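You operate a simulated robot arm through the tools that you are given. There is no shell and no other tool.

Carry out the task below with a simulated two-armed robot. There is one attempt and no reset: what you move stays moved.

JOB
Swap the grimy white shoe on probe arm two for the grey shoe.
Fine: pulse switch off first; the white shoe goes to the spot under the drain spout; shoe latch shut at the end. Set down upright: white shoe. Where these are worked on the way, their far stop is far enough and under half their travel is too little: shoe latch.

It is judged by the outcome, as a careful person would: the job done as asked, and still so three seconds after it is handed in. It fails if anything else is knocked over, pushed out of place, dropped, spilled or broken.

ROBOT AND FRAMES
Two 6-joint arms with two-finger parallel grippers on one trunk, on a base that moves. Base frame: it is fixed to the floor where the robot stands at the start and does not move with it; the origin is under the middle of the robot, x ahead of it, y to its left, z up. Readings come in m, degrees, newtons and seconds.
The left shoulder is at the start at [0.28, 0.185, 1.205], the right one opposite. With the tool pointing down near the work surface each hand reaches from about 0.16 to 0.86 m from the robot's upright axis, wherever it stands, measured 20 degrees to its own side. Places, roughly: pulse switch [0.8, 0, 0.9]; shoe latch [0.7, -0.5, 1.1]; spot under the drain spout [0.7, -0.8, 0.8]. Payload 1.57 kg a hand.
The tool frame of a hand sits at the grasp point between the pads (the TCP): z along the fingers, y along the line on which they close. The tips reach 0.03 m beyond it. The gripper opens to 0.08 m. The fingers are 0.017 m wide and 0.012 m thick; the gripper's body (0.04 by 0.082 m) begins 0.08 m behind the TCP.
Orientation is told as [roll, pitch, yaw] about the base's x, y, z axes, in that order, counted from this pose: with the fingers straight down and closing along the base's y, the tool's x points along the base's -x, its y along +y and its z along -z.

CONTROLS
- The arms move only by the tool drive_tool. It takes "left_targets", "right_targets" or both (then of equal length, played together; a hand with none holds still); each is a list of rows, each an object of numbers (a shift or turn left out is 0, a gripper value left out holds the last): "x", "y", "z": the shift along the tool's x, y, z in m; "wx", "wy", "wz": the turn, a rotation vector about the tool's x, y, z in rad; "grip": the opening in per cent of the stroke, from 0 (shut) to 100 (fully open). In form: [{"x": .., "y": .., "z": .., "wx": .., "wy": .., "wz": .., "grip": ..}, ...]. A call has 1 to 20 rows; each row shifts and turns the commanded pose from where the row before left it, along the tool's axes as they then stand. A row lasts 0.2 s, in which the tool goes at most 0.05 m and 8.6 degrees; a call with a longer step from one row to the next is refused whole, and so is a gripper value outside its range. Where a pose cannot be reached the arm comes as near as it can. A force on the tool above 90 N (or 10 N above the force at the start of the call, whichever is more), or a blocked arm, ends the call early, and 0.2 s more pass. Each finger travels about 0.153 m/s and halts on what it meets, pressing with about 24 N; the grip force reading is that of the motor and also rises with nothing between the fingers. The clock runs only during rows and for 0.2 s after the last one: add rows that do not move to give the fingers time. The reply holds the time, the measured pose of the TCP, the force on the tool along the base axes, the opening and the grip force, in the units named above and with some noise, with the torque about the TCP (base axes, N m) and any sound that the robot's microphone picked up.
- Cameras (640 x 400 px; columns grow to the right, rows downward): "scene" is now at [0.2292, -0.0517, 1.6588]; the picture's right is [-0.59, -0.80, 0.00], its down [-0.51, 0.37, -0.78] and it looks along [0.63, -0.46, -0.63] (base axes); focal length 276 px, centre (320, 200). "left" rides on the left gripper at [0.072, 0.007, -0.122] in its tool frame; the picture's right is [-0.09, 1.00, 0.00], its down [-0.84, -0.08, -0.54] and it looks along [-0.54, -0.05, 0.84] (tool axes); focal length 238 px, centre (320, 200). "right" rides on the right gripper at [0.072, -0.007, -0.122] in its tool frame; the picture's right is [0.09, 1.00, 0.00], its down [-0.84, 0.08, -0.54] and it looks along [-0.54, 0.05, 0.84] (tool axes); focal length 238 px, centre (320, 200). There is no depth. A picture from a camera that has moved, and an enlarged one, comes with that camera's place and axes in the base frame and with its lens.
- capture(camera): a new picture of that camera. It takes no simulated time.
- slide_trunk(by): slides the trunk up (or, below 0, down) by that many m; the arms and the scene camera ride with it, the base frame stays. It gives what a move gives, with no picture.
- base_move(legs): drives the robot by 1 to 6 legs, each [ahead, turn to the left] in m and degrees, along the robot's own axes; the way and the turn of a leg run together, so that a leg with both is an arc; at most 1.5 m and 180 degrees a leg. The arms and the cameras ride along, it lands a little off, and it stops where it bumps. It gives what a move gives.
- head_to(pan, tilt): turns the head with the scene camera to pan (to the left, within 86 degrees either way) and tilt (down, from -29 to 69), counted from straight ahead of the robot. It gives what a move gives.
- zoom(camera, box): a new picture of the part [left, top, right, bottom] of that camera's present view, enlarged. It takes no simulated time.
- job_done(): hands the job in; it is judged then, once.

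Places have to be worked out from the pictures, the camera data and where the tool is seen. Open the grippers and draw the arms clear of the work before you hand the job in, unless the task says otherwise.

The tools are called after ">>>" as a command line: name --argument value ..., lists and objects as JSON in quotes. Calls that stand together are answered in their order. drive_tool: Moves the arms, as the interface text tells. Its arguments: {"type":"object","properties":{"left_targets":{"type":"array","items":{"type":"object","properties":{"x":{"type":"number"},"y":{"type":"number"},"z":{"type":"number"},"wx":{"type":"number"},"wy":{"type":"number"},"wz":{"type":"number"},"grip":{"type":"number"}}}},"right_targets":{"type":"array","items":{"type":"object","properties":{"x":{"type":"number"},"y":{"type":"number"},"z":{"type":"number"},"wx":{"type":"number"},"wy":{"type":"number"},"wz":{"type":"number"},"grip":{"type":"number"}}}}},"required":[]} The other tools are called the same way: slide_trunk (by) moves the trunk up or down; base_move (legs) drives the base; head_to (pan, tilt) turns the head that bears the scene camera; capture (camera) takes a picture; zoom (camera, box) takes an enlarged picture of a part of a camera's view; job_done () hands the job in.

At the start:

```text
time_s: 0.0
left_ee_pos: [0.557, -0.1119, 1.4701]
left_ee_rot: [0.0, 0.0, 0.1]
left_force: [-0.3, -0.2, 0.3]
left_ft_torque: [-0.02, 0.0, 0.02]
left_opening: 0.08
left_finger_force: 0.0
right_ee_pos: [0.409, -0.4508, 1.3922]
right_ee_rot: [0.0, 0.0, 0.0]
right_force: [-0.1, 1.0, 0.7]
right_ft_torque: [-0.01, 0.01, 0.04]
right_opening: 0.0799
right_finger_force: 0.2
trunk travel left (down, up): [-0.9, 0.09]
robot x, y, heading: [-0.0024, 0.0013, -0.2]
head pan, tilt (commanded): [-36.5, 38.9]
```

scene: 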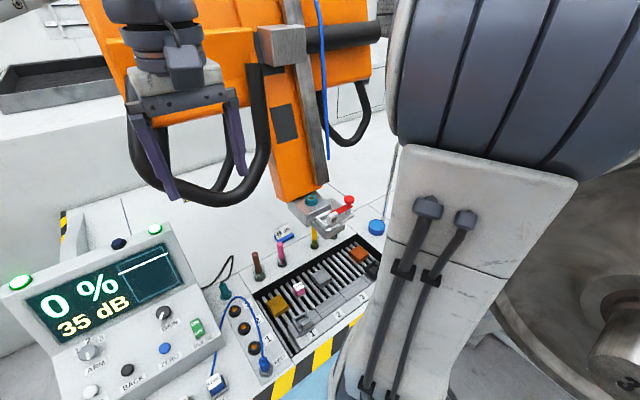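
right: 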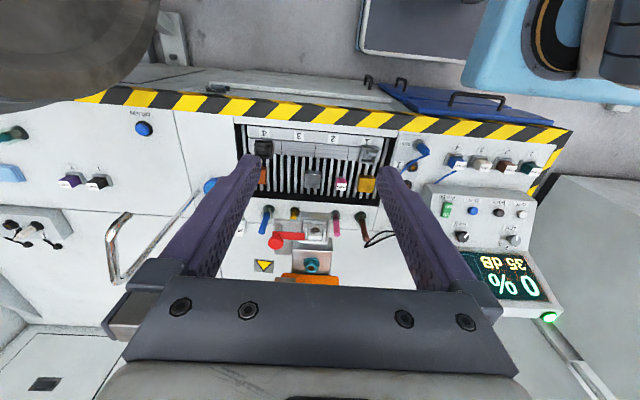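
left: 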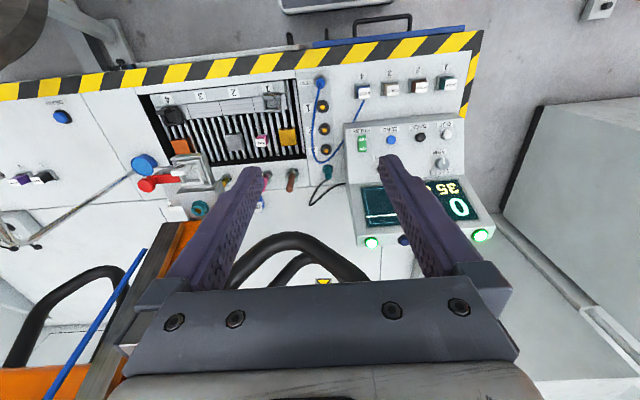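

The pictures show a console with display and switches, an orange probe arm with a red-levered holder, and a rack with coloured blocks. I enlarge several parts to learn what is what.

>>> zoom --camera "scene" --box '[220, 180, 400, 380]'

>>> zoom --camera "scene" --box '[40, 220, 240, 400]'

>>> zoom --camera "right" --box '[220, 110, 420, 290]'

>>> zoom --camera "left" --box '[300, 60, 500, 250]'

>>> zoom --camera "right" --box '[0, 80, 240, 300]'

```text
2.00 times, centred on (310, 280) of scene
camera zoom: at [0.2292, -0.0517, 1.6588], right [-0.59, -0.8, 0.0], down [-0.51, 0.37, -0.78], along [0.63, -0.46, -0.63], focal length 552 px, centre (340, 40)
```

zoom: 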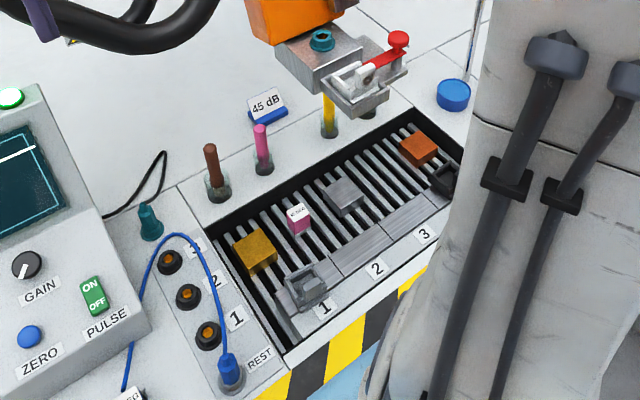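

```text
2.22 times, centred on (140, 310) of scene
camera zoom: at [0.2292, -0.0517, 1.6588], right [-0.59, -0.8, 0.0], down [-0.51, 0.37, -0.78], along [0.63, -0.46, -0.63], focal length 614 px, centre (720, -44)
```

zoom: 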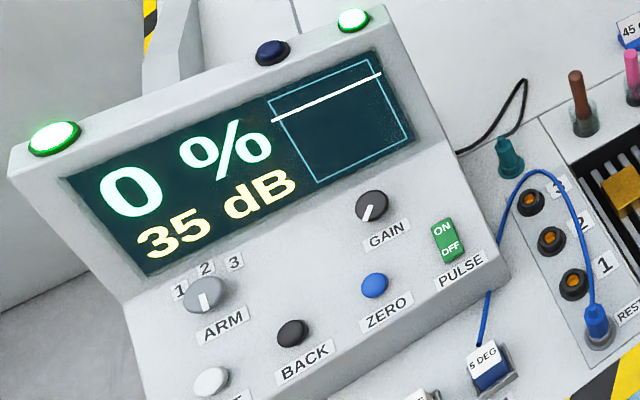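

```text
2.22 times, centred on (320, 200) of right
camera zoom: at [0.3373, -0.4586, 1.5135], right [-0.09, 1.0, 0.0], down [0.84, 0.08, 0.54], along [0.54, 0.05, -0.84], focal length 530 px, centre (320, 200)
```

zoom: 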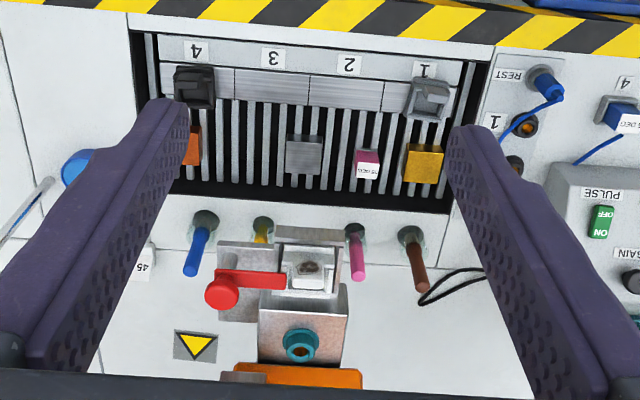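

```text
2.11 times, centred on (400, 155) of left
camera zoom: at [0.4848, -0.1046, 1.5926], right [0.09, 1.0, 0.0], down [0.84, -0.08, 0.54], along [0.54, -0.05, -0.84], focal length 502 px, centre (152, 295)
```

zoom: 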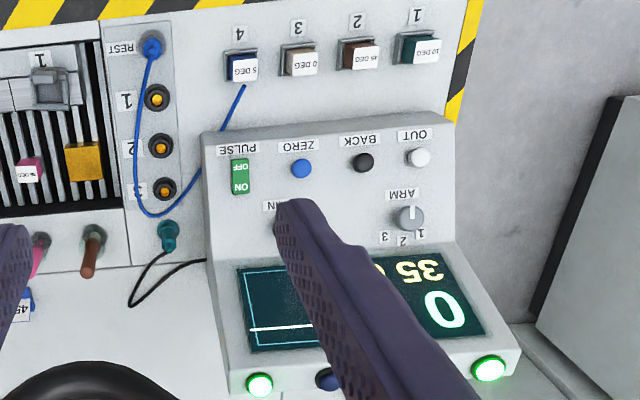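

```text
1.82 times, centred on (120, 190) of right
camera zoom: at [0.3373, -0.4586, 1.5135], right [-0.09, 1.0, 0.0], down [0.84, 0.08, 0.54], along [0.54, 0.05, -0.84], focal length 433 px, centre (684, 218)
```

zoom: 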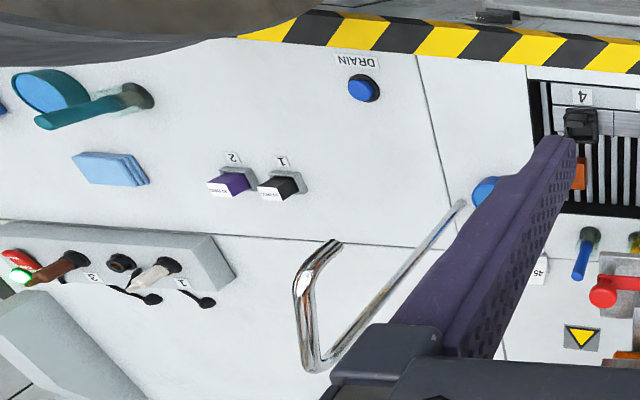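

The red lever holder sits at about x 0.7, y -0.5, which fits the shoe latch. I turn the head to see the probe arms, the drain spout and the area to the right.

>>> head_to --pan -60 --tilt 40

>>> capture --camera "scene"

>>> head_to --pan -20 --tilt 20

>>> capture --camera "scene"

```text
time_s: 0.9
left_ee_pos: [0.5572, -0.1116, 1.47]
left_ee_rot: [0.0, 0.0, -0.1]
left_force: [0.3, 0.4, -0.2]
left_ft_torque: [0.02, 0.0, -0.02]
left_opening: 0.0799
left_finger_force: 0.0
right_ee_pos: [0.4097, -0.4503, 1.3912]
right_ee_rot: [0.0, -0.1, 0.0]
right_force: [0.4, -0.8, -0.4]
right_ft_torque: [-0.01, 0.02, -0.02]
right_opening: 0.0802
right_finger_force: 0.2
trunk travel left (down, up): [-0.9, 0.09]
robot x, y, heading: [0.0008, 0.001, 0.1]
head pan, tilt (commanded): [-60.0, 40.0]
```

```text
taken
camera scene: at [0.2028, -0.0743, 1.6572], right [-0.87, -0.5, 0.0], down [-0.32, 0.56, -0.77], along [0.38, -0.66, -0.64], focal length 276 px, centre (320, 200)
```

scene: 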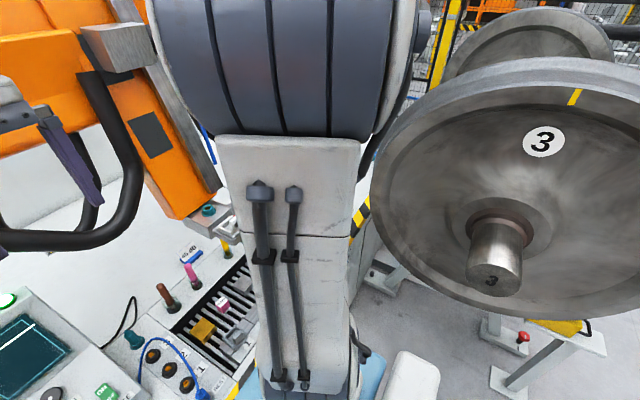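

```text
time_s: 1.9
left_ee_pos: [0.5561, -0.1121, 1.4699]
left_ee_rot: [0.0, 0.0, 0.0]
left_force: [-0.1, -1.2, 0.1]
left_ft_torque: [-0.01, -0.03, -0.02]
left_opening: 0.0802
left_finger_force: 0.1
right_ee_pos: [0.4105, -0.4502, 1.3927]
right_ee_rot: [0.0, 0.0, -0.1]
right_force: [0.3, 0.1, -0.8]
right_ft_torque: [0.0, 0.04, -0.02]
right_opening: 0.0801
right_finger_force: 0.1
trunk travel left (down, up): [-0.9, 0.09]
robot x, y, heading: [-0.0, 0.0039, -0.0]
head pan, tilt (commanded): [-20.0, 20.0]
```

```text
taken
camera scene: at [0.2477, -0.0326, 1.6886], right [-0.34, -0.94, 0.0], down [-0.32, 0.12, -0.94], along [0.88, -0.32, -0.34], focal length 276 px, centre (320, 200)
```

scene: 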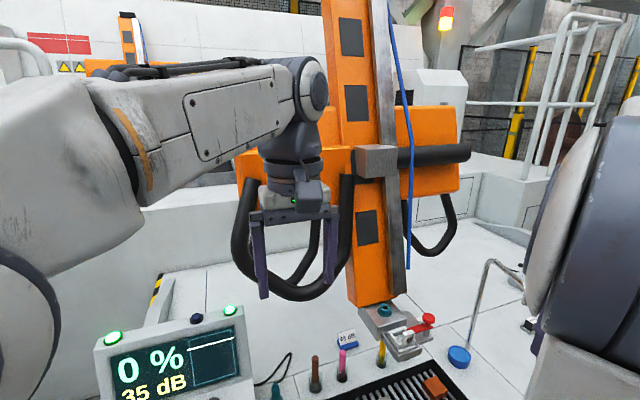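

The spout is the bent chrome pipe on the right; the left arm is next to the orange mast's hoses. I aim the head at the latch and the rack and zoom in for detail.

>>> head_to --pan -42 --tilt 40

>>> zoom --camera "scene" --box '[240, 160, 340, 230]'

>>> zoom --camera "right" --box '[260, 190, 370, 290]'

>>> zoom --camera "left" --box '[90, 130, 230, 230]'

```text
time_s: 2.8
left_ee_pos: [0.5569, -0.1113, 1.47]
left_ee_rot: [0.0, 0.0, -0.1]
left_force: [0.1, 0.3, 0.4]
left_ft_torque: [-0.03, 0.02, -0.03]
left_opening: 0.0797
left_finger_force: 0.0
right_ee_pos: [0.4097, -0.4506, 1.3923]
right_ee_rot: [0.1, 0.1, -0.1]
right_force: [0.5, 0.0, 0.5]
right_ft_torque: [0.0, 0.03, -0.02]
right_opening: 0.0802
right_finger_force: 0.0
trunk travel left (down, up): [-0.9, 0.09]
robot x, y, heading: [0.0004, 0.0001, -0.1]
head pan, tilt (commanded): [-42.0, 40.0]
```

```text
5.71 times, centred on (290, 195) of scene
camera zoom: at [0.2235, -0.0576, 1.6572], right [-0.67, -0.74, 0.0], down [-0.48, 0.43, -0.77], along [0.57, -0.51, -0.64], focal length 1578 px, centre (491, 229)
```

zoom: 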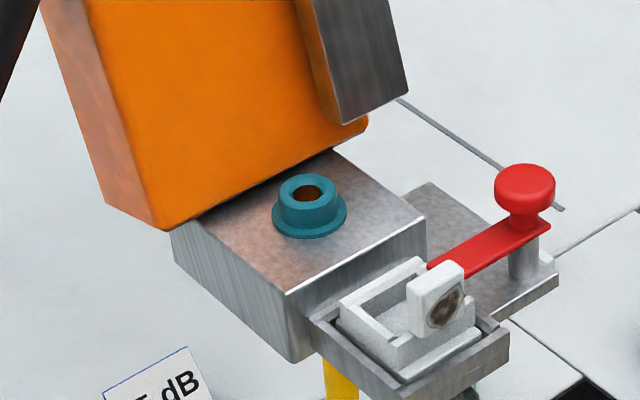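

```text
4.00 times, centred on (315, 240) of right
camera zoom: at [0.3373, -0.4586, 1.5135], right [-0.09, 1.0, 0.0], down [0.84, 0.08, 0.54], along [0.54, 0.05, -0.84], focal length 953 px, centre (340, 40)
```

zoom: 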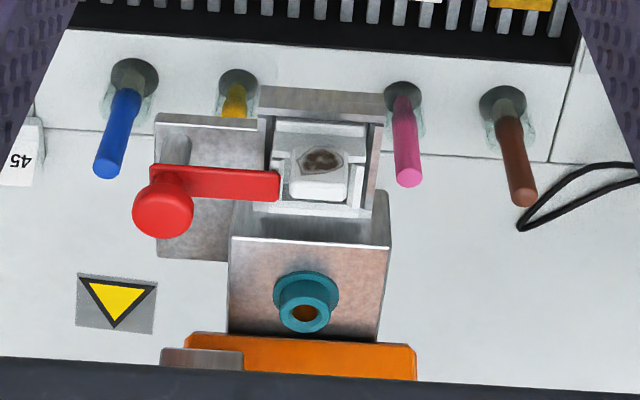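

```text
4.00 times, centred on (160, 180) of left
camera zoom: at [0.4848, -0.1046, 1.5926], right [0.09, 1.0, 0.0], down [0.84, -0.08, 0.54], along [0.54, -0.05, -0.84], focal length 953 px, centre (960, 280)
```

zoom: 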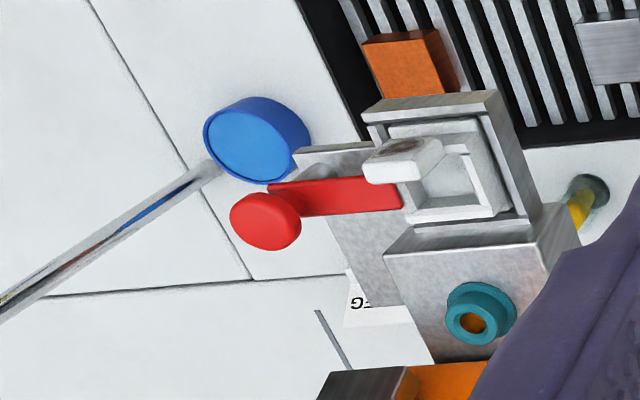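

I place the latch knob near [0.715, -0.525, 1.12] and the white shoe's tab near [0.687, -0.437, 1.108]. Next I zoom on the rack for the grey shoe and on the spout region.

>>> zoom --camera "scene" --box '[190, 210, 350, 330]'

>>> zoom --camera "right" --box '[340, 110, 420, 210]'

>>> zoom --camera "left" --box '[140, 70, 310, 180]'

>>> zoom --camera "right" --box '[60, 140, 200, 300]'

>>> zoom --camera "left" --box '[0, 90, 150, 260]'

```text
3.33 times, centred on (270, 270) of scene
camera zoom: at [0.2235, -0.0576, 1.6572], right [-0.67, -0.74, 0.0], down [-0.48, 0.43, -0.77], along [0.57, -0.51, -0.64], focal length 921 px, centre (487, -33)
```

zoom: 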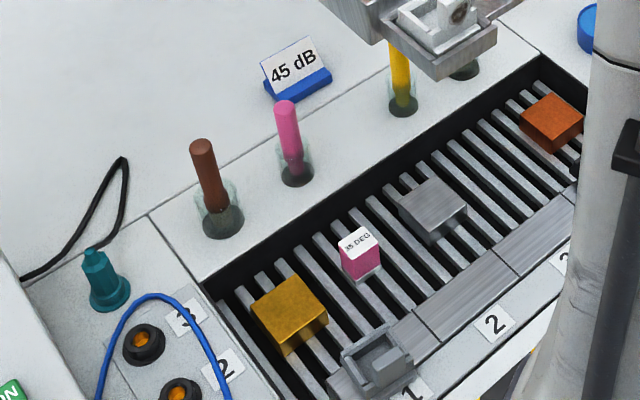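

```text
4.00 times, centred on (380, 160) of right
camera zoom: at [0.3373, -0.4586, 1.5135], right [-0.09, 1.0, 0.0], down [0.84, 0.08, 0.54], along [0.54, 0.05, -0.84], focal length 953 px, centre (80, 360)
```

zoom: 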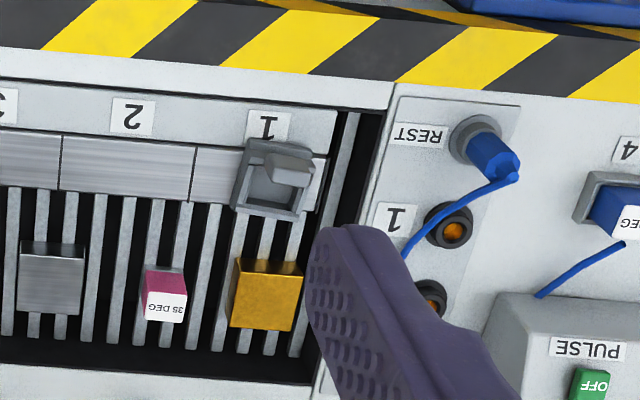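

```text
3.64 times, centred on (225, 125) of left
camera zoom: at [0.4848, -0.1046, 1.5926], right [0.09, 1.0, 0.0], down [0.84, -0.08, 0.54], along [0.54, -0.05, -0.84], focal length 867 px, centre (666, 473)
```

zoom: 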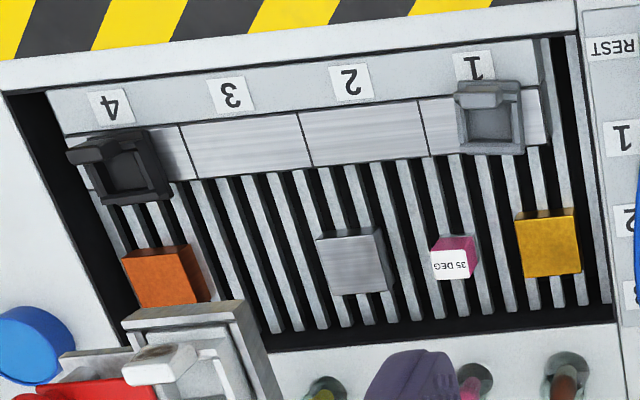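

```text
2.50 times, centred on (130, 220) of right
camera zoom: at [0.3373, -0.4586, 1.5135], right [-0.09, 1.0, 0.0], down [0.84, 0.08, 0.54], along [0.54, 0.05, -0.84], focal length 596 px, centre (795, 150)
```

zoom: 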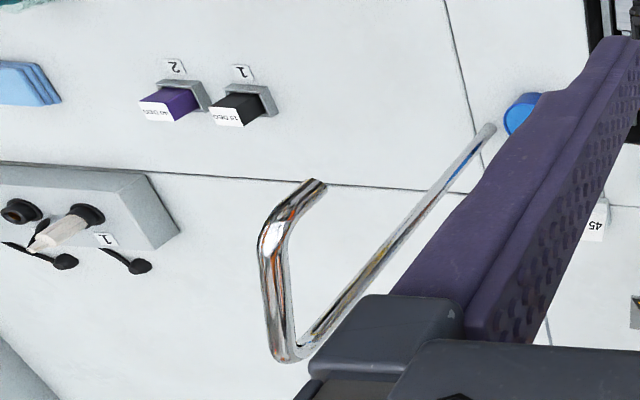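

```text
2.35 times, centred on (75, 175) of left
camera zoom: at [0.4848, -0.1046, 1.5926], right [0.09, 1.0, 0.0], down [0.84, -0.08, 0.54], along [0.54, -0.05, -0.84], focal length 561 px, centre (896, 259)
```

zoom: 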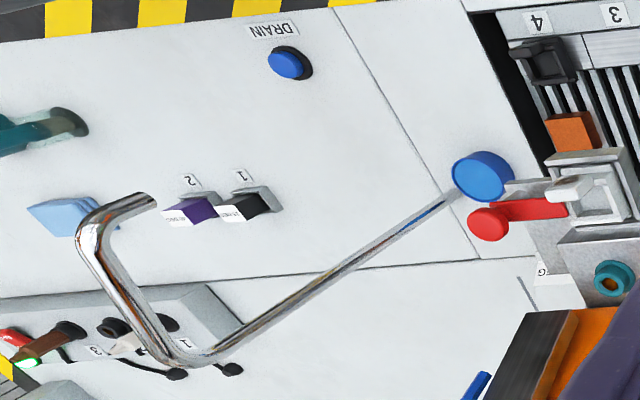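

The grey shoe is in rack slot 1 near [0.62, -0.27, 0.78], the spout mouth near [0.66, -0.82, 1.12], and the pulse rocker near [0.74, 0.0, 0.885] with OFF at its lower end. I bring the left hand over the console for a closer look at the rocker.

>>> drive_tool --left_targets '[{"y": 0.037}, {"y": 0.037}, {"y": 0.037}, {"x": -0.01, "z": 0.04}, {"x": -0.01, "z": 0.04}, {"x": -0.01, "z": 0.04}, {"x": -0.01, "z": 0.04}, {"x": -0.01, "z": 0.04}, {"x": -0.01, "z": 0.04}, {"x": -0.01, "z": 0.04}, {"x": -0.01, "z": 0.04}, {"x": -0.01, "z": 0.04}]'

>>> capture --camera "left"

>>> capture --camera "scene"

```text
time_s: 5.4
left_ee_pos: [0.6465, -0.0007, 1.1095]
left_ee_rot: [0.0, -0.1, -0.1]
left_force: [-0.2, 0.3, -0.4]
left_ft_torque: [-0.01, -0.01, -0.01]
left_opening: 0.0802
left_finger_force: 0.0
right_ee_pos: [0.4091, -0.4526, 1.3921]
right_ee_rot: [-0.1, 0.0, 0.0]
right_force: [-0.1, 1.0, -0.3]
right_ft_torque: [-0.01, -0.02, 0.02]
right_opening: 0.0799
right_finger_force: 0.1
trunk travel left (down, up): [-0.9, 0.09]
robot x, y, heading: [-0.0007, -0.0011, -0.3]
head pan, tilt (commanded): [-42.0, 40.0]
```

```text
taken
camera left: at [0.5749, 0.0066, 1.2326], right [0.09, 1.0, 0.0], down [0.84, -0.08, 0.54], along [0.54, -0.05, -0.84], focal length 238 px, centre (320, 200)
```

left: 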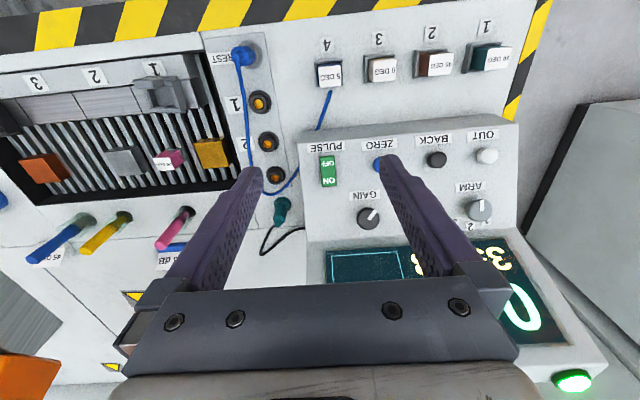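

```text
taken
camera scene: at [0.2234, -0.0576, 1.6572], right [-0.67, -0.74, 0.0], down [-0.48, 0.43, -0.77], along [0.57, -0.51, -0.64], focal length 276 px, centre (320, 200)
```

scene: 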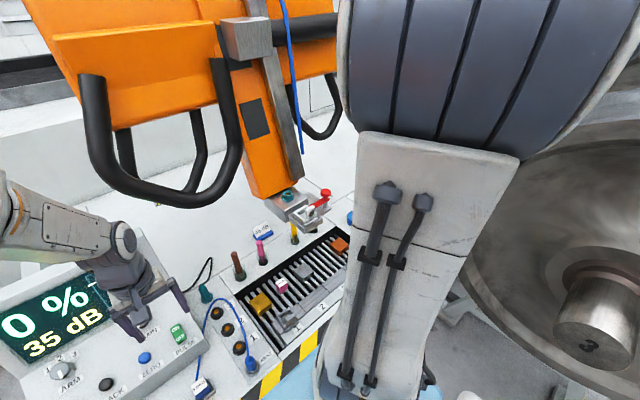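

The rocker is at about [0.7325, 0.007, 0.880] for its OFF end, by three rays agreeing. I zoom in to see its shape before pressing.

>>> zoom --camera "left" --box '[290, 130, 370, 210]'

>>> zoom --camera "scene" --box '[120, 290, 220, 380]'

```text
5.00 times, centred on (330, 170) of left
camera zoom: at [0.5749, 0.0066, 1.2326], right [0.09, 1.0, 0.0], down [0.84, -0.08, 0.54], along [0.54, -0.05, -0.84], focal length 1192 px, centre (270, 350)
```

zoom: 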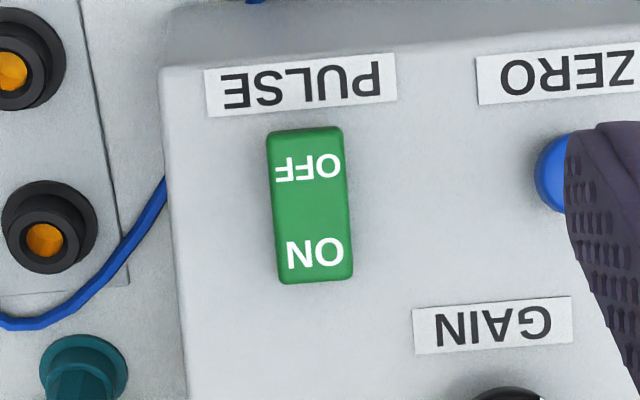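

```text
4.44 times, centred on (170, 335) of scene
camera zoom: at [0.2234, -0.0576, 1.6572], right [-0.67, -0.74, 0.0], down [-0.48, 0.43, -0.77], along [0.57, -0.51, -0.64], focal length 1228 px, centre (987, -400)
```

zoom: 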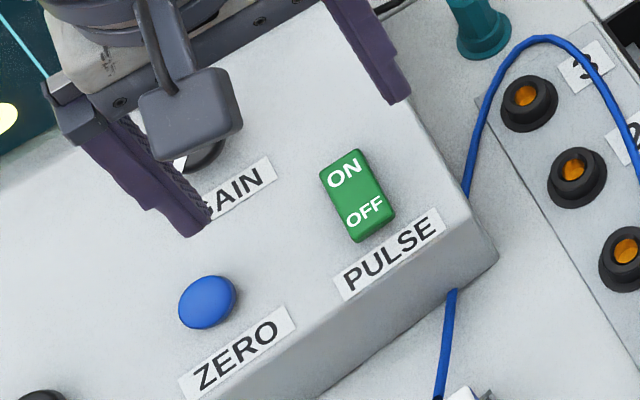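

The rocker is about 25 x 50 mm, its OFF half centred near [0.731, 0.005, 0.88]. I close the left fingers and come over it with the tips about 3 cm above.

>>> drive_tool --left_targets '[{"x": -0.021, "y": 0.0015, "grip": 0}, {"x": -0.021, "y": 0.0015, "grip": 0}, {"x": -0.021, "y": 0.0015, "grip": 0}, {"x": -0.021, "y": 0.0015, "grip": 0}, {"z": 0.04}, {"z": 0.04}, {"z": 0.04}, {"z": 0.04}, {}]'

>>> capture --camera "left"

>>> zoom --camera "scene" --box '[120, 280, 240, 380]'

```text
time_s: 7.4
left_ee_pos: [0.7326, 0.0058, 0.9475]
left_ee_rot: [0.0, 0.0, 0.1]
left_force: [0.3, 0.7, -0.5]
left_ft_torque: [0.01, 0.01, -0.02]
left_opening: 0.0
left_finger_force: 22.1
right_ee_pos: [0.4103, -0.4515, 1.3917]
right_ee_rot: [-0.1, -0.1, -0.1]
right_force: [0.6, 0.3, -0.8]
right_ft_torque: [0.0, 0.01, 0.0]
right_opening: 0.0803
right_finger_force: 0.2
trunk travel left (down, up): [-0.9, 0.09]
robot x, y, heading: [0.0003, -0.0005, -0.3]
head pan, tilt (commanded): [-42.0, 40.0]
```

```text
taken
camera left: at [0.66, 0.0134, 1.0711], right [0.09, 1.0, 0.0], down [0.84, -0.08, 0.54], along [0.54, -0.05, -0.84], focal length 238 px, centre (320, 200)
```

left: 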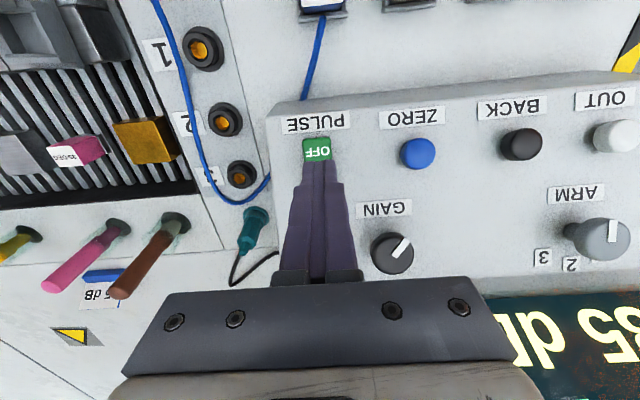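

```text
4.00 times, centred on (180, 330) of scene
camera zoom: at [0.2237, -0.0576, 1.6571], right [-0.67, -0.74, 0.0], down [-0.48, 0.43, -0.77], along [0.57, -0.51, -0.64], focal length 1105 px, centre (880, -320)
```

zoom: 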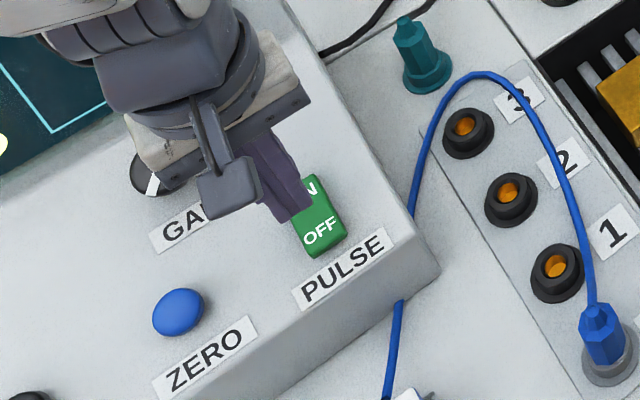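

Tips are about 3-4 cm above the OFF half. I shift 8 mm toward the robot so the leading edge lands on OFF and press down in small steps.

>>> drive_tool --left_targets '[{"x": 0.008}, {"z": 0.01}, {"z": 0.01}, {"z": 0.01}, {"z": 0.005}, {"z": 0.005}, {}]'

>>> zoom --camera "left" --box '[260, 100, 380, 200]'

>>> zoom --camera "scene" --box '[150, 300, 230, 370]'

```text
time_s: 9.0
left_ee_pos: [0.7244, 0.0053, 0.9087]
left_ee_rot: [0.0, 0.0, 0.0]
left_force: [-0.4, -0.6, -0.5]
left_ft_torque: [-0.02, -0.03, -0.04]
left_opening: 0.0002
left_finger_force: 21.1
right_ee_pos: [0.4101, -0.4515, 1.3917]
right_ee_rot: [0.1, 0.0, -0.1]
right_force: [-0.6, -0.2, 0.4]
right_ft_torque: [0.01, -0.03, -0.02]
right_opening: 0.0798
right_finger_force: 0.0
trunk travel left (down, up): [-0.9, 0.09]
robot x, y, heading: [0.0016, -0.0011, 0.1]
head pan, tilt (commanded): [-42.0, 40.0]
```

```text
4.00 times, centred on (320, 150) of left
camera zoom: at [0.6512, 0.012, 1.0318], right [0.09, 1.0, 0.0], down [0.84, -0.08, 0.54], along [0.54, -0.05, -0.84], focal length 953 px, centre (320, 400)
```

zoom: 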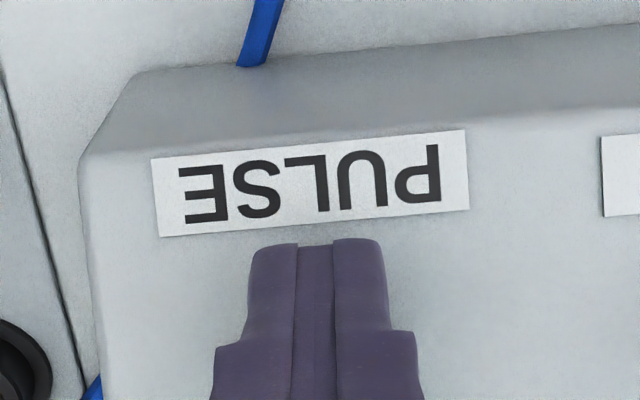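

```text
5.71 times, centred on (190, 335) of scene
camera zoom: at [0.2235, -0.0576, 1.6572], right [-0.67, -0.74, 0.0], down [-0.48, 0.43, -0.77], along [0.57, -0.51, -0.64], focal length 1578 px, centre (1063, -571)
```

zoom: 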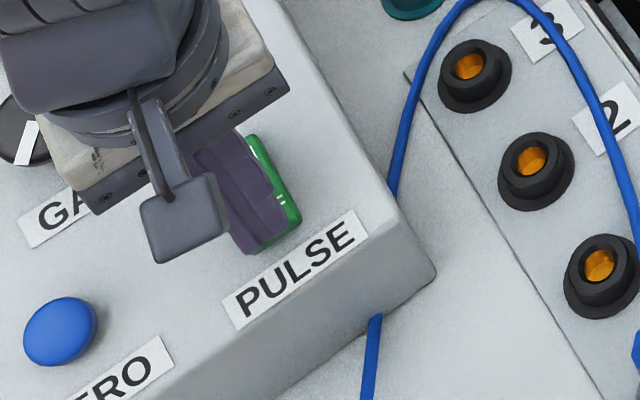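

No contact yet with tips at z 0.879. I go on down in 4 mm steps.

>>> drive_tool --left_targets '[{"z": 0.004}, {"z": 0.004}, {}]'

>>> zoom --camera "scene" --box '[150, 300, 230, 370]'

```text
time_s: 9.8
left_ee_pos: [0.724, 0.0055, 0.9015]
left_ee_rot: [0.1, 0.0, 0.0]
left_force: [0.5, 0.3, 0.1]
left_ft_torque: [-0.01, 0.0, 0.02]
left_opening: 0.0
left_finger_force: 21.9
right_ee_pos: [0.4109, -0.4512, 1.3916]
right_ee_rot: [0.0, 0.0, 0.0]
right_force: [0.5, 0.6, 0.2]
right_ft_torque: [-0.01, 0.02, 0.02]
right_opening: 0.0799
right_finger_force: 0.1
trunk travel left (down, up): [-0.9, 0.09]
robot x, y, heading: [-0.0019, -0.0034, -0.1]
head pan, tilt (commanded): [-42.0, 40.0]
```

```text
5.71 times, centred on (190, 335) of scene
camera zoom: at [0.2234, -0.0576, 1.6572], right [-0.67, -0.74, 0.0], down [-0.48, 0.43, -0.77], along [0.57, -0.51, -0.64], focal length 1578 px, centre (1063, -571)
```

zoom: 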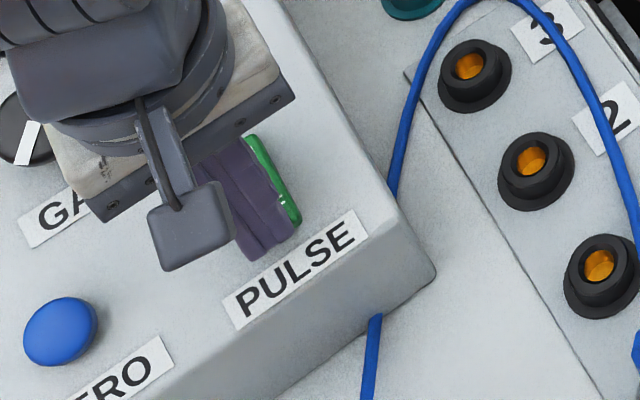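

Still free at tip z 0.8715; re-triangulating the PULSE label puts the panel near z 0.845 there, so the rocker surface is a bit lower than thought. I shift 6 mm ahead and continue in 3 mm steps.

>>> drive_tool --left_targets '[{"x": -0.006}, {"z": 0.003}, {"z": 0.003}, {"z": 0.003}, {}]'

>>> zoom --camera "left" --box '[260, 100, 380, 200]'

>>> zoom --camera "scene" --box '[150, 300, 230, 370]'

```text
time_s: 11.0
left_ee_pos: [0.7292, 0.0054, 0.8911]
left_ee_rot: [0.1, -0.1, 0.0]
left_force: [-0.2, 0.3, -1.1]
left_ft_torque: [0.01, 0.0, 0.04]
left_opening: 0.0001
left_finger_force: 21.1
right_ee_pos: [0.4093, -0.4505, 1.391]
right_ee_rot: [-0.1, -0.1, 0.0]
right_force: [-0.1, -0.2, 0.6]
right_ft_torque: [-0.01, 0.0, -0.01]
right_opening: 0.0801
right_finger_force: 0.1
trunk travel left (down, up): [-0.9, 0.09]
robot x, y, heading: [-0.0006, -0.0008, -0.0]
head pan, tilt (commanded): [-42.0, 40.0]
```

```text
4.00 times, centred on (320, 150) of left
camera zoom: at [0.6571, 0.0126, 1.0152], right [0.09, 1.0, 0.0], down [0.84, -0.08, 0.54], along [0.54, -0.05, -0.84], focal length 953 px, centre (320, 400)
```

zoom: 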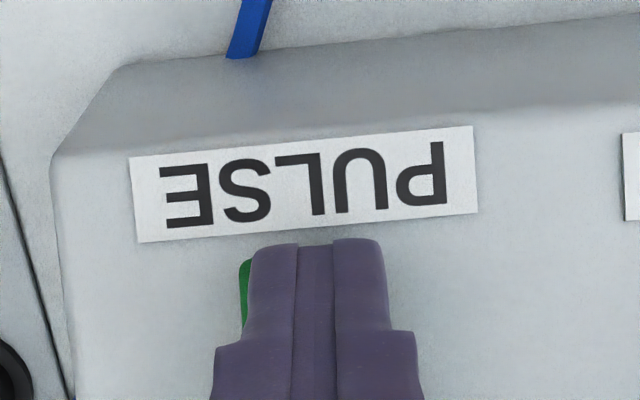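

```text
5.71 times, centred on (190, 335) of scene
camera zoom: at [0.2235, -0.0576, 1.6572], right [-0.67, -0.74, 0.0], down [-0.48, 0.43, -0.77], along [0.57, -0.51, -0.64], focal length 1578 px, centre (1063, -571)
```

zoom: 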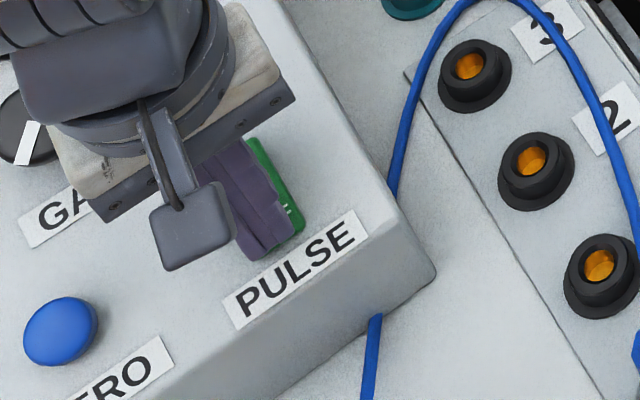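

The rocker looks a little different and the force is barely changed. I lift to check whether it has flipped.

>>> drive_tool --left_targets '[{"z": -0.03}, {"z": -0.03, "x": 0.02}, {"x": 0.03}]'

>>> zoom --camera "left" --box '[260, 140, 380, 240]'

>>> zoom --camera "scene" --box '[150, 300, 230, 370]'

```text
time_s: 11.8
left_ee_pos: [0.6784, 0.005, 0.9506]
left_ee_rot: [0.0, -0.1, 0.0]
left_force: [0.2, -0.4, -0.7]
left_ft_torque: [-0.01, -0.03, 0.02]
left_opening: 0.0003
left_finger_force: 20.6
right_ee_pos: [0.4083, -0.4502, 1.391]
right_ee_rot: [0.0, 0.0, 0.0]
right_force: [0.8, -0.4, 0.3]
right_ft_torque: [-0.03, 0.01, 0.01]
right_opening: 0.0798
right_finger_force: 0.1
trunk travel left (down, up): [-0.9, 0.09]
robot x, y, heading: [-0.0008, 0.001, -0.1]
head pan, tilt (commanded): [-42.0, 40.0]
```

```text
4.00 times, centred on (320, 190) of left
camera zoom: at [0.6065, 0.0116, 1.0737], right [0.09, 1.0, 0.0], down [0.84, -0.08, 0.54], along [0.54, -0.05, -0.84], focal length 953 px, centre (320, 240)
```

zoom: 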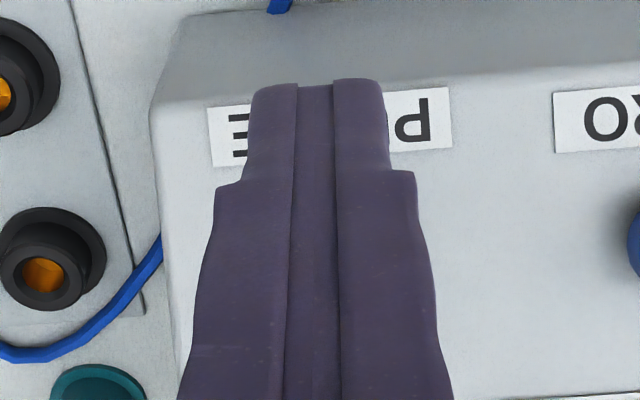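

```text
5.71 times, centred on (190, 335) of scene
camera zoom: at [0.2233, -0.0575, 1.6572], right [-0.67, -0.74, 0.0], down [-0.48, 0.43, -0.77], along [0.57, -0.51, -0.64], focal length 1578 px, centre (1063, -571)
```

zoom: 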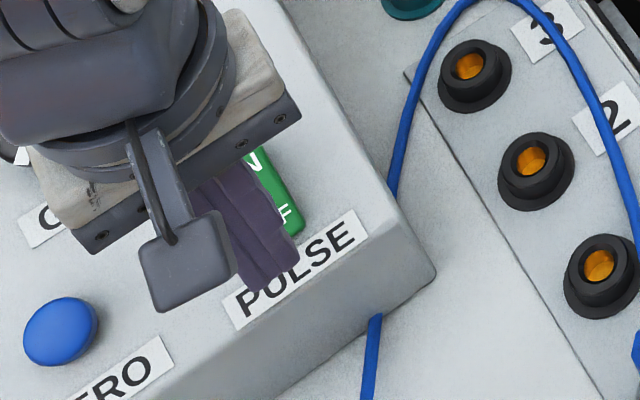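

The fingers still hide the rocker. I move the hand up and to the left for a clear view.

>>> drive_tool --left_targets '[{"z": -0.04}, {"z": -0.04}, {"z": -0.04, "y": 0.03}, {"y": 0.04}]'

>>> zoom --camera "left" --box '[200, 120, 360, 230]'

>>> zoom --camera "scene" --box '[120, 290, 220, 380]'

>>> capture --camera "scene"

```text
time_s: 12.8
left_ee_pos: [0.6793, 0.0773, 1.0731]
left_ee_rot: [0.0, 0.0, 0.0]
left_force: [-0.3, 1.1, -0.1]
left_ft_torque: [-0.03, 0.0, 0.01]
left_opening: 0.0
left_finger_force: 21.1
right_ee_pos: [0.4093, -0.4504, 1.3914]
right_ee_rot: [-0.1, -0.1, 0.0]
right_force: [0.5, 0.8, -0.3]
right_ft_torque: [-0.01, 0.0, -0.01]
right_opening: 0.0797
right_finger_force: 0.0
trunk travel left (down, up): [-0.9, 0.09]
robot x, y, heading: [0.0024, 0.0007, -0.2]
head pan, tilt (commanded): [-42.0, 40.0]
```

```text
3.64 times, centred on (280, 175) of left
camera zoom: at [0.6064, 0.084, 1.1966], right [0.09, 1.0, 0.0], down [0.84, -0.08, 0.54], along [0.54, -0.05, -0.84], focal length 867 px, centre (466, 291)
```

zoom: 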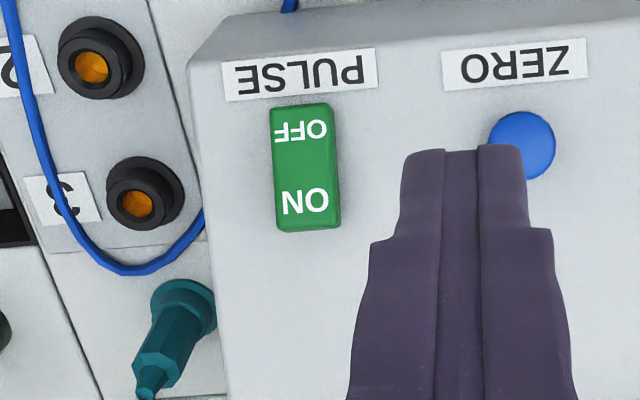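

```text
4.44 times, centred on (170, 335) of scene
camera zoom: at [0.2232, -0.0575, 1.6572], right [-0.67, -0.74, 0.0], down [-0.48, 0.43, -0.77], along [0.57, -0.51, -0.64], focal length 1228 px, centre (987, -400)
```

zoom: 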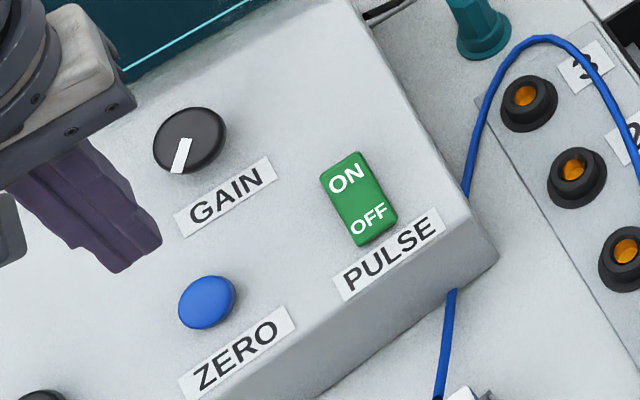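

```text
taken
camera scene: at [0.2232, -0.0575, 1.6572], right [-0.67, -0.74, 0.0], down [-0.48, 0.43, -0.77], along [0.57, -0.51, -0.64], focal length 276 px, centre (320, 200)
```

scene: 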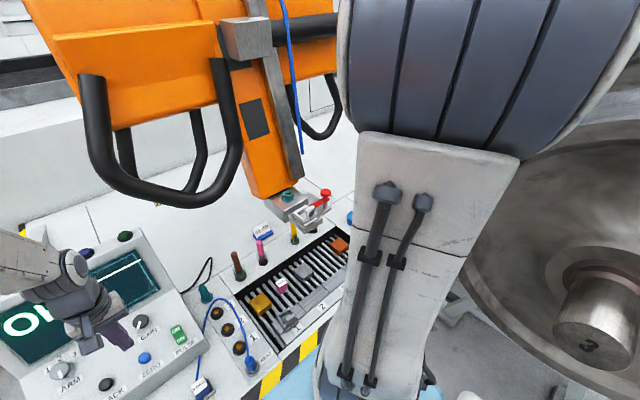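

The lights on the console top look dark now, which suggests the pulse is off. I check the lights and display up close.

>>> head_to --pan -15 --tilt 38

>>> capture --camera "scene"

>>> capture --camera "left"

```text
time_s: 13.7
left_ee_pos: [0.6789, 0.0764, 1.074]
left_ee_rot: [0.0, 0.0, -0.1]
left_force: [0.7, -0.1, -0.5]
left_ft_torque: [-0.01, -0.01, -0.01]
left_opening: 0.0
left_finger_force: 21.4
right_ee_pos: [0.4088, -0.4517, 1.392]
right_ee_rot: [0.0, 0.0, 0.0]
right_force: [0.3, -0.4, -0.3]
right_ft_torque: [-0.02, -0.01, 0.02]
right_opening: 0.0798
right_finger_force: 0.0
trunk travel left (down, up): [-0.9, 0.09]
robot x, y, heading: [0.0015, -0.0023, -0.1]
head pan, tilt (commanded): [-15.0, 38.0]
```

```text
taken
camera scene: at [0.2436, -0.023, 1.6602], right [-0.26, -0.97, 0.0], down [-0.59, 0.16, -0.79], along [0.76, -0.2, -0.62], focal length 276 px, centre (320, 200)
```

scene: 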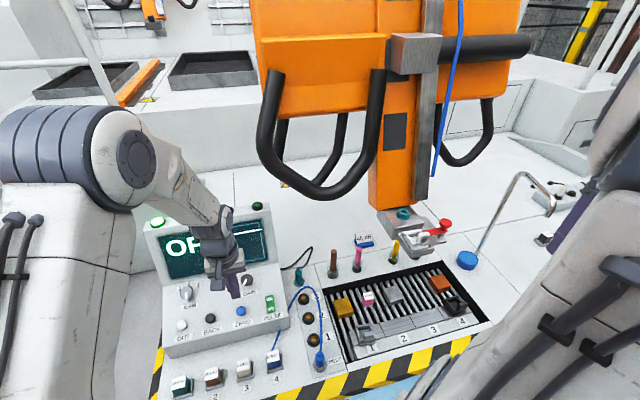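

```text
taken
camera left: at [0.6066, 0.0835, 1.1963], right [0.09, 1.0, 0.0], down [0.84, -0.08, 0.54], along [0.54, -0.05, -0.84], focal length 238 px, centre (320, 200)
```

left: 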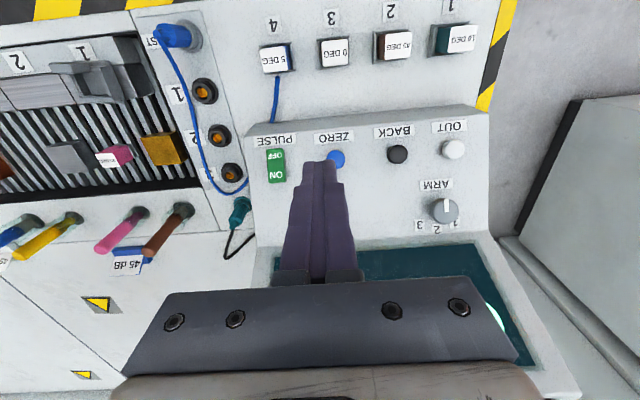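

The display now reads "OFF", so the pulse switch is off. I retract the left hand to the side and bring the right hand closer to the latch for a detailed look.

>>> drive_tool --left_targets '[{"z": -0.03}, {"x": 0.03, "y": 0.02, "z": -0.015}, {"x": 0.03, "y": 0.02, "z": -0.015}, {"x": 0.03, "y": 0.02, "z": -0.015}, {"x": 0.03, "y": 0.02, "z": -0.015}, {"x": 0.03, "y": 0.02, "z": -0.015}, {"x": 0.03, "y": 0.02, "z": -0.015}]' --right_targets '[{"x": -0.028, "z": 0.016}, {"x": -0.028, "z": 0.016}, {"x": -0.028, "z": 0.016}, {"x": -0.028, "z": 0.016}, {"x": -0.028, "z": 0.016}, {"x": -0.028, "z": 0.016}, {"x": -0.028, "z": 0.016}]'

>>> head_to --pan -36 --tilt 40

>>> capture --camera "scene"

>>> capture --camera "right"

```text
time_s: 15.3
left_ee_pos: [0.5006, 0.1958, 1.1934]
left_ee_rot: [0.0, 0.1, 0.0]
left_force: [0.2, -1.0, 0.1]
left_ft_torque: [-0.02, 0.0, -0.03]
left_opening: 0.0002
left_finger_force: 21.1
right_ee_pos: [0.6047, -0.4524, 1.2811]
right_ee_rot: [0.0, 0.0, -0.2]
right_force: [0.6, -0.7, 0.8]
right_ft_torque: [-0.01, -0.03, 0.0]
right_opening: 0.0802
right_finger_force: 0.0
trunk travel left (down, up): [-0.9, 0.09]
robot x, y, heading: [0.0007, 0.0003, -0.4]
head pan, tilt (commanded): [-15.0, 38.0]
```

```text
time_s: 16.1
left_ee_pos: [0.5006, 0.1957, 1.1924]
left_ee_rot: [0.0, 0.0, 0.0]
left_force: [0.6, 0.8, 0.3]
left_ft_torque: [0.0, 0.01, 0.01]
left_opening: 0.0
left_finger_force: 20.9
right_ee_pos: [0.6043, -0.4542, 1.2816]
right_ee_rot: [0.0, -0.1, 0.0]
right_force: [0.1, 0.1, 0.3]
right_ft_torque: [-0.01, -0.02, 0.01]
right_opening: 0.0801
right_finger_force: 0.0
trunk travel left (down, up): [-0.9, 0.09]
robot x, y, heading: [-0.0006, -0.0001, -0.2]
head pan, tilt (commanded): [-36.0, 40.0]
```

```text
taken
camera scene: at [0.229, -0.0505, 1.6572], right [-0.59, -0.81, 0.0], down [-0.52, 0.38, -0.77], along [0.62, -0.45, -0.64], focal length 276 px, centre (320, 200)
```

scene: 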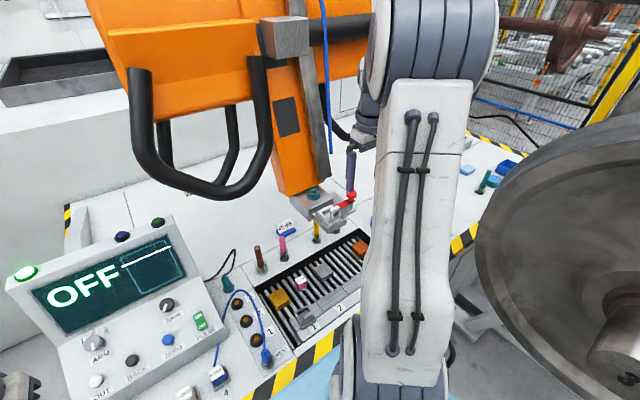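

```text
taken
camera right: at [0.5317, -0.4612, 1.4031], right [-0.09, 1.0, 0.0], down [0.84, 0.08, 0.54], along [0.54, 0.05, -0.84], focal length 238 px, centre (320, 200)
```

right: 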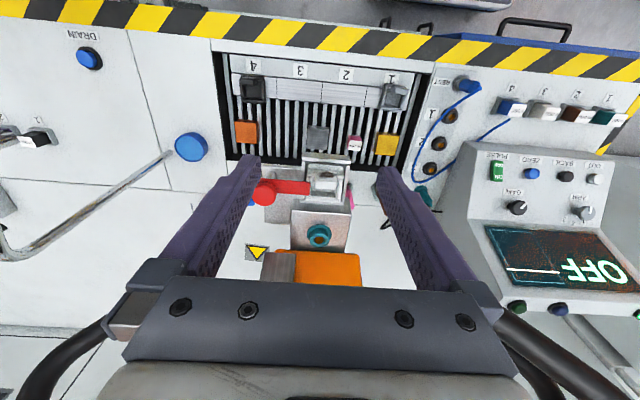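

I now have a near view of the holder from above. I zoom in on it from both cameras.

>>> zoom --camera "right" --box '[240, 140, 370, 250]'

>>> zoom --camera "scene" --box '[290, 175, 370, 240]'

```text
3.64 times, centred on (305, 195) of right
camera zoom: at [0.5317, -0.4612, 1.4031], right [-0.09, 1.0, 0.0], down [0.84, 0.08, 0.54], along [0.54, 0.05, -0.84], focal length 867 px, centre (374, 218)
```

zoom: 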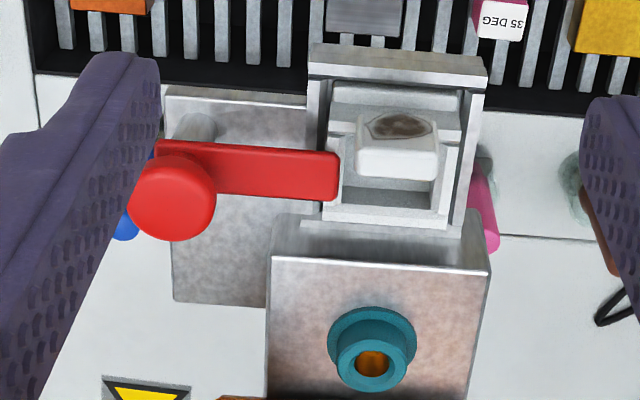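

```text
6.15 times, centred on (330, 208) of scene
camera zoom: at [0.229, -0.0505, 1.6572], right [-0.59, -0.81, 0.0], down [-0.52, 0.38, -0.77], along [0.62, -0.45, -0.64], focal length 1700 px, centre (258, 154)
```

zoom: 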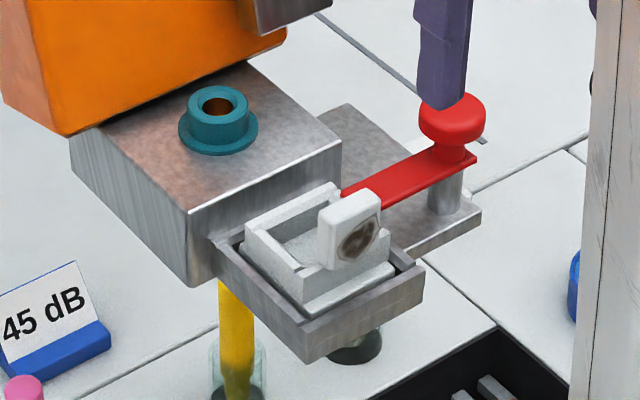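

The bar's post sits right under the knob at about [0.713, -0.523] and the bar's tip is near [0.716, -0.459, 1.09]; I need to learn how the latch moves. I pitch the right hand forward in front of it for a nearly level look.

>>> drive_tool --right_targets '[{"x": 0.0075, "y": -0.0175, "z": 0.03}, {"x": 0.0075, "y": -0.0175, "z": 0.03}, {"x": 0.0075, "y": -0.0175, "z": 0.03}, {"x": 0.0075, "y": -0.0175, "z": 0.03}, {"wy": -0.14}, {"wy": -0.14}, {"wy": -0.14}, {"wy": -0.14}, {"wy": -0.14}, {}]'

>>> capture --camera "right"

>>> zoom --camera "right" --box '[240, 120, 460, 260]'

```text
time_s: 18.4
left_ee_pos: [0.5008, 0.1958, 1.1939]
left_ee_rot: [0.1, 0.1, 0.1]
left_force: [0.3, 0.1, -0.1]
left_ft_torque: [-0.01, 0.0, 0.01]
left_opening: 0.0
left_finger_force: 21.2
right_ee_pos: [0.5752, -0.5208, 1.1591]
right_ee_rot: [0.1, -40.1, 0.0]
right_force: [0.5, -0.7, 0.3]
right_ft_torque: [-0.01, -0.02, 0.0]
right_opening: 0.0803
right_finger_force: 0.0
trunk travel left (down, up): [-0.9, 0.09]
robot x, y, heading: [-0.0021, 0.0001, -0.0]
head pan, tilt (commanded): [-36.0, 40.0]
```

```text
taken
camera right: at [0.4412, -0.5289, 1.2068], right [-0.07, 1.0, -0.06], down [0.29, 0.08, 0.95], along [0.95, 0.05, -0.29], focal length 238 px, centre (320, 200)
```

right: 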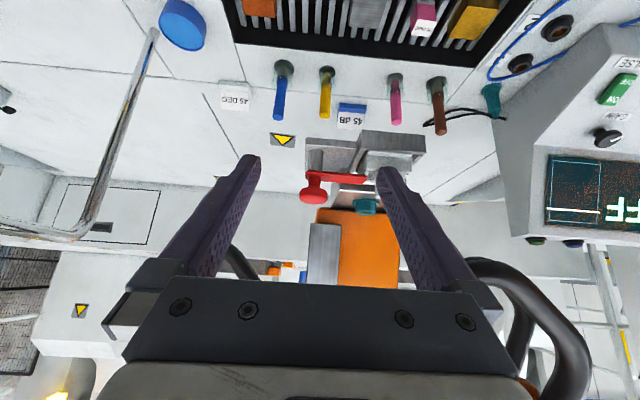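

```text
2.86 times, centred on (350, 190) of right
camera zoom: at [0.4412, -0.5289, 1.2068], right [-0.07, 1.0, -0.06], down [0.29, 0.08, 0.95], along [0.95, 0.05, -0.29], focal length 681 px, centre (234, 229)
```

zoom: 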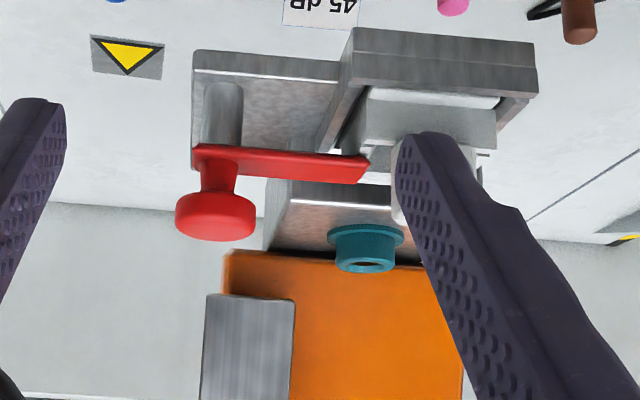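

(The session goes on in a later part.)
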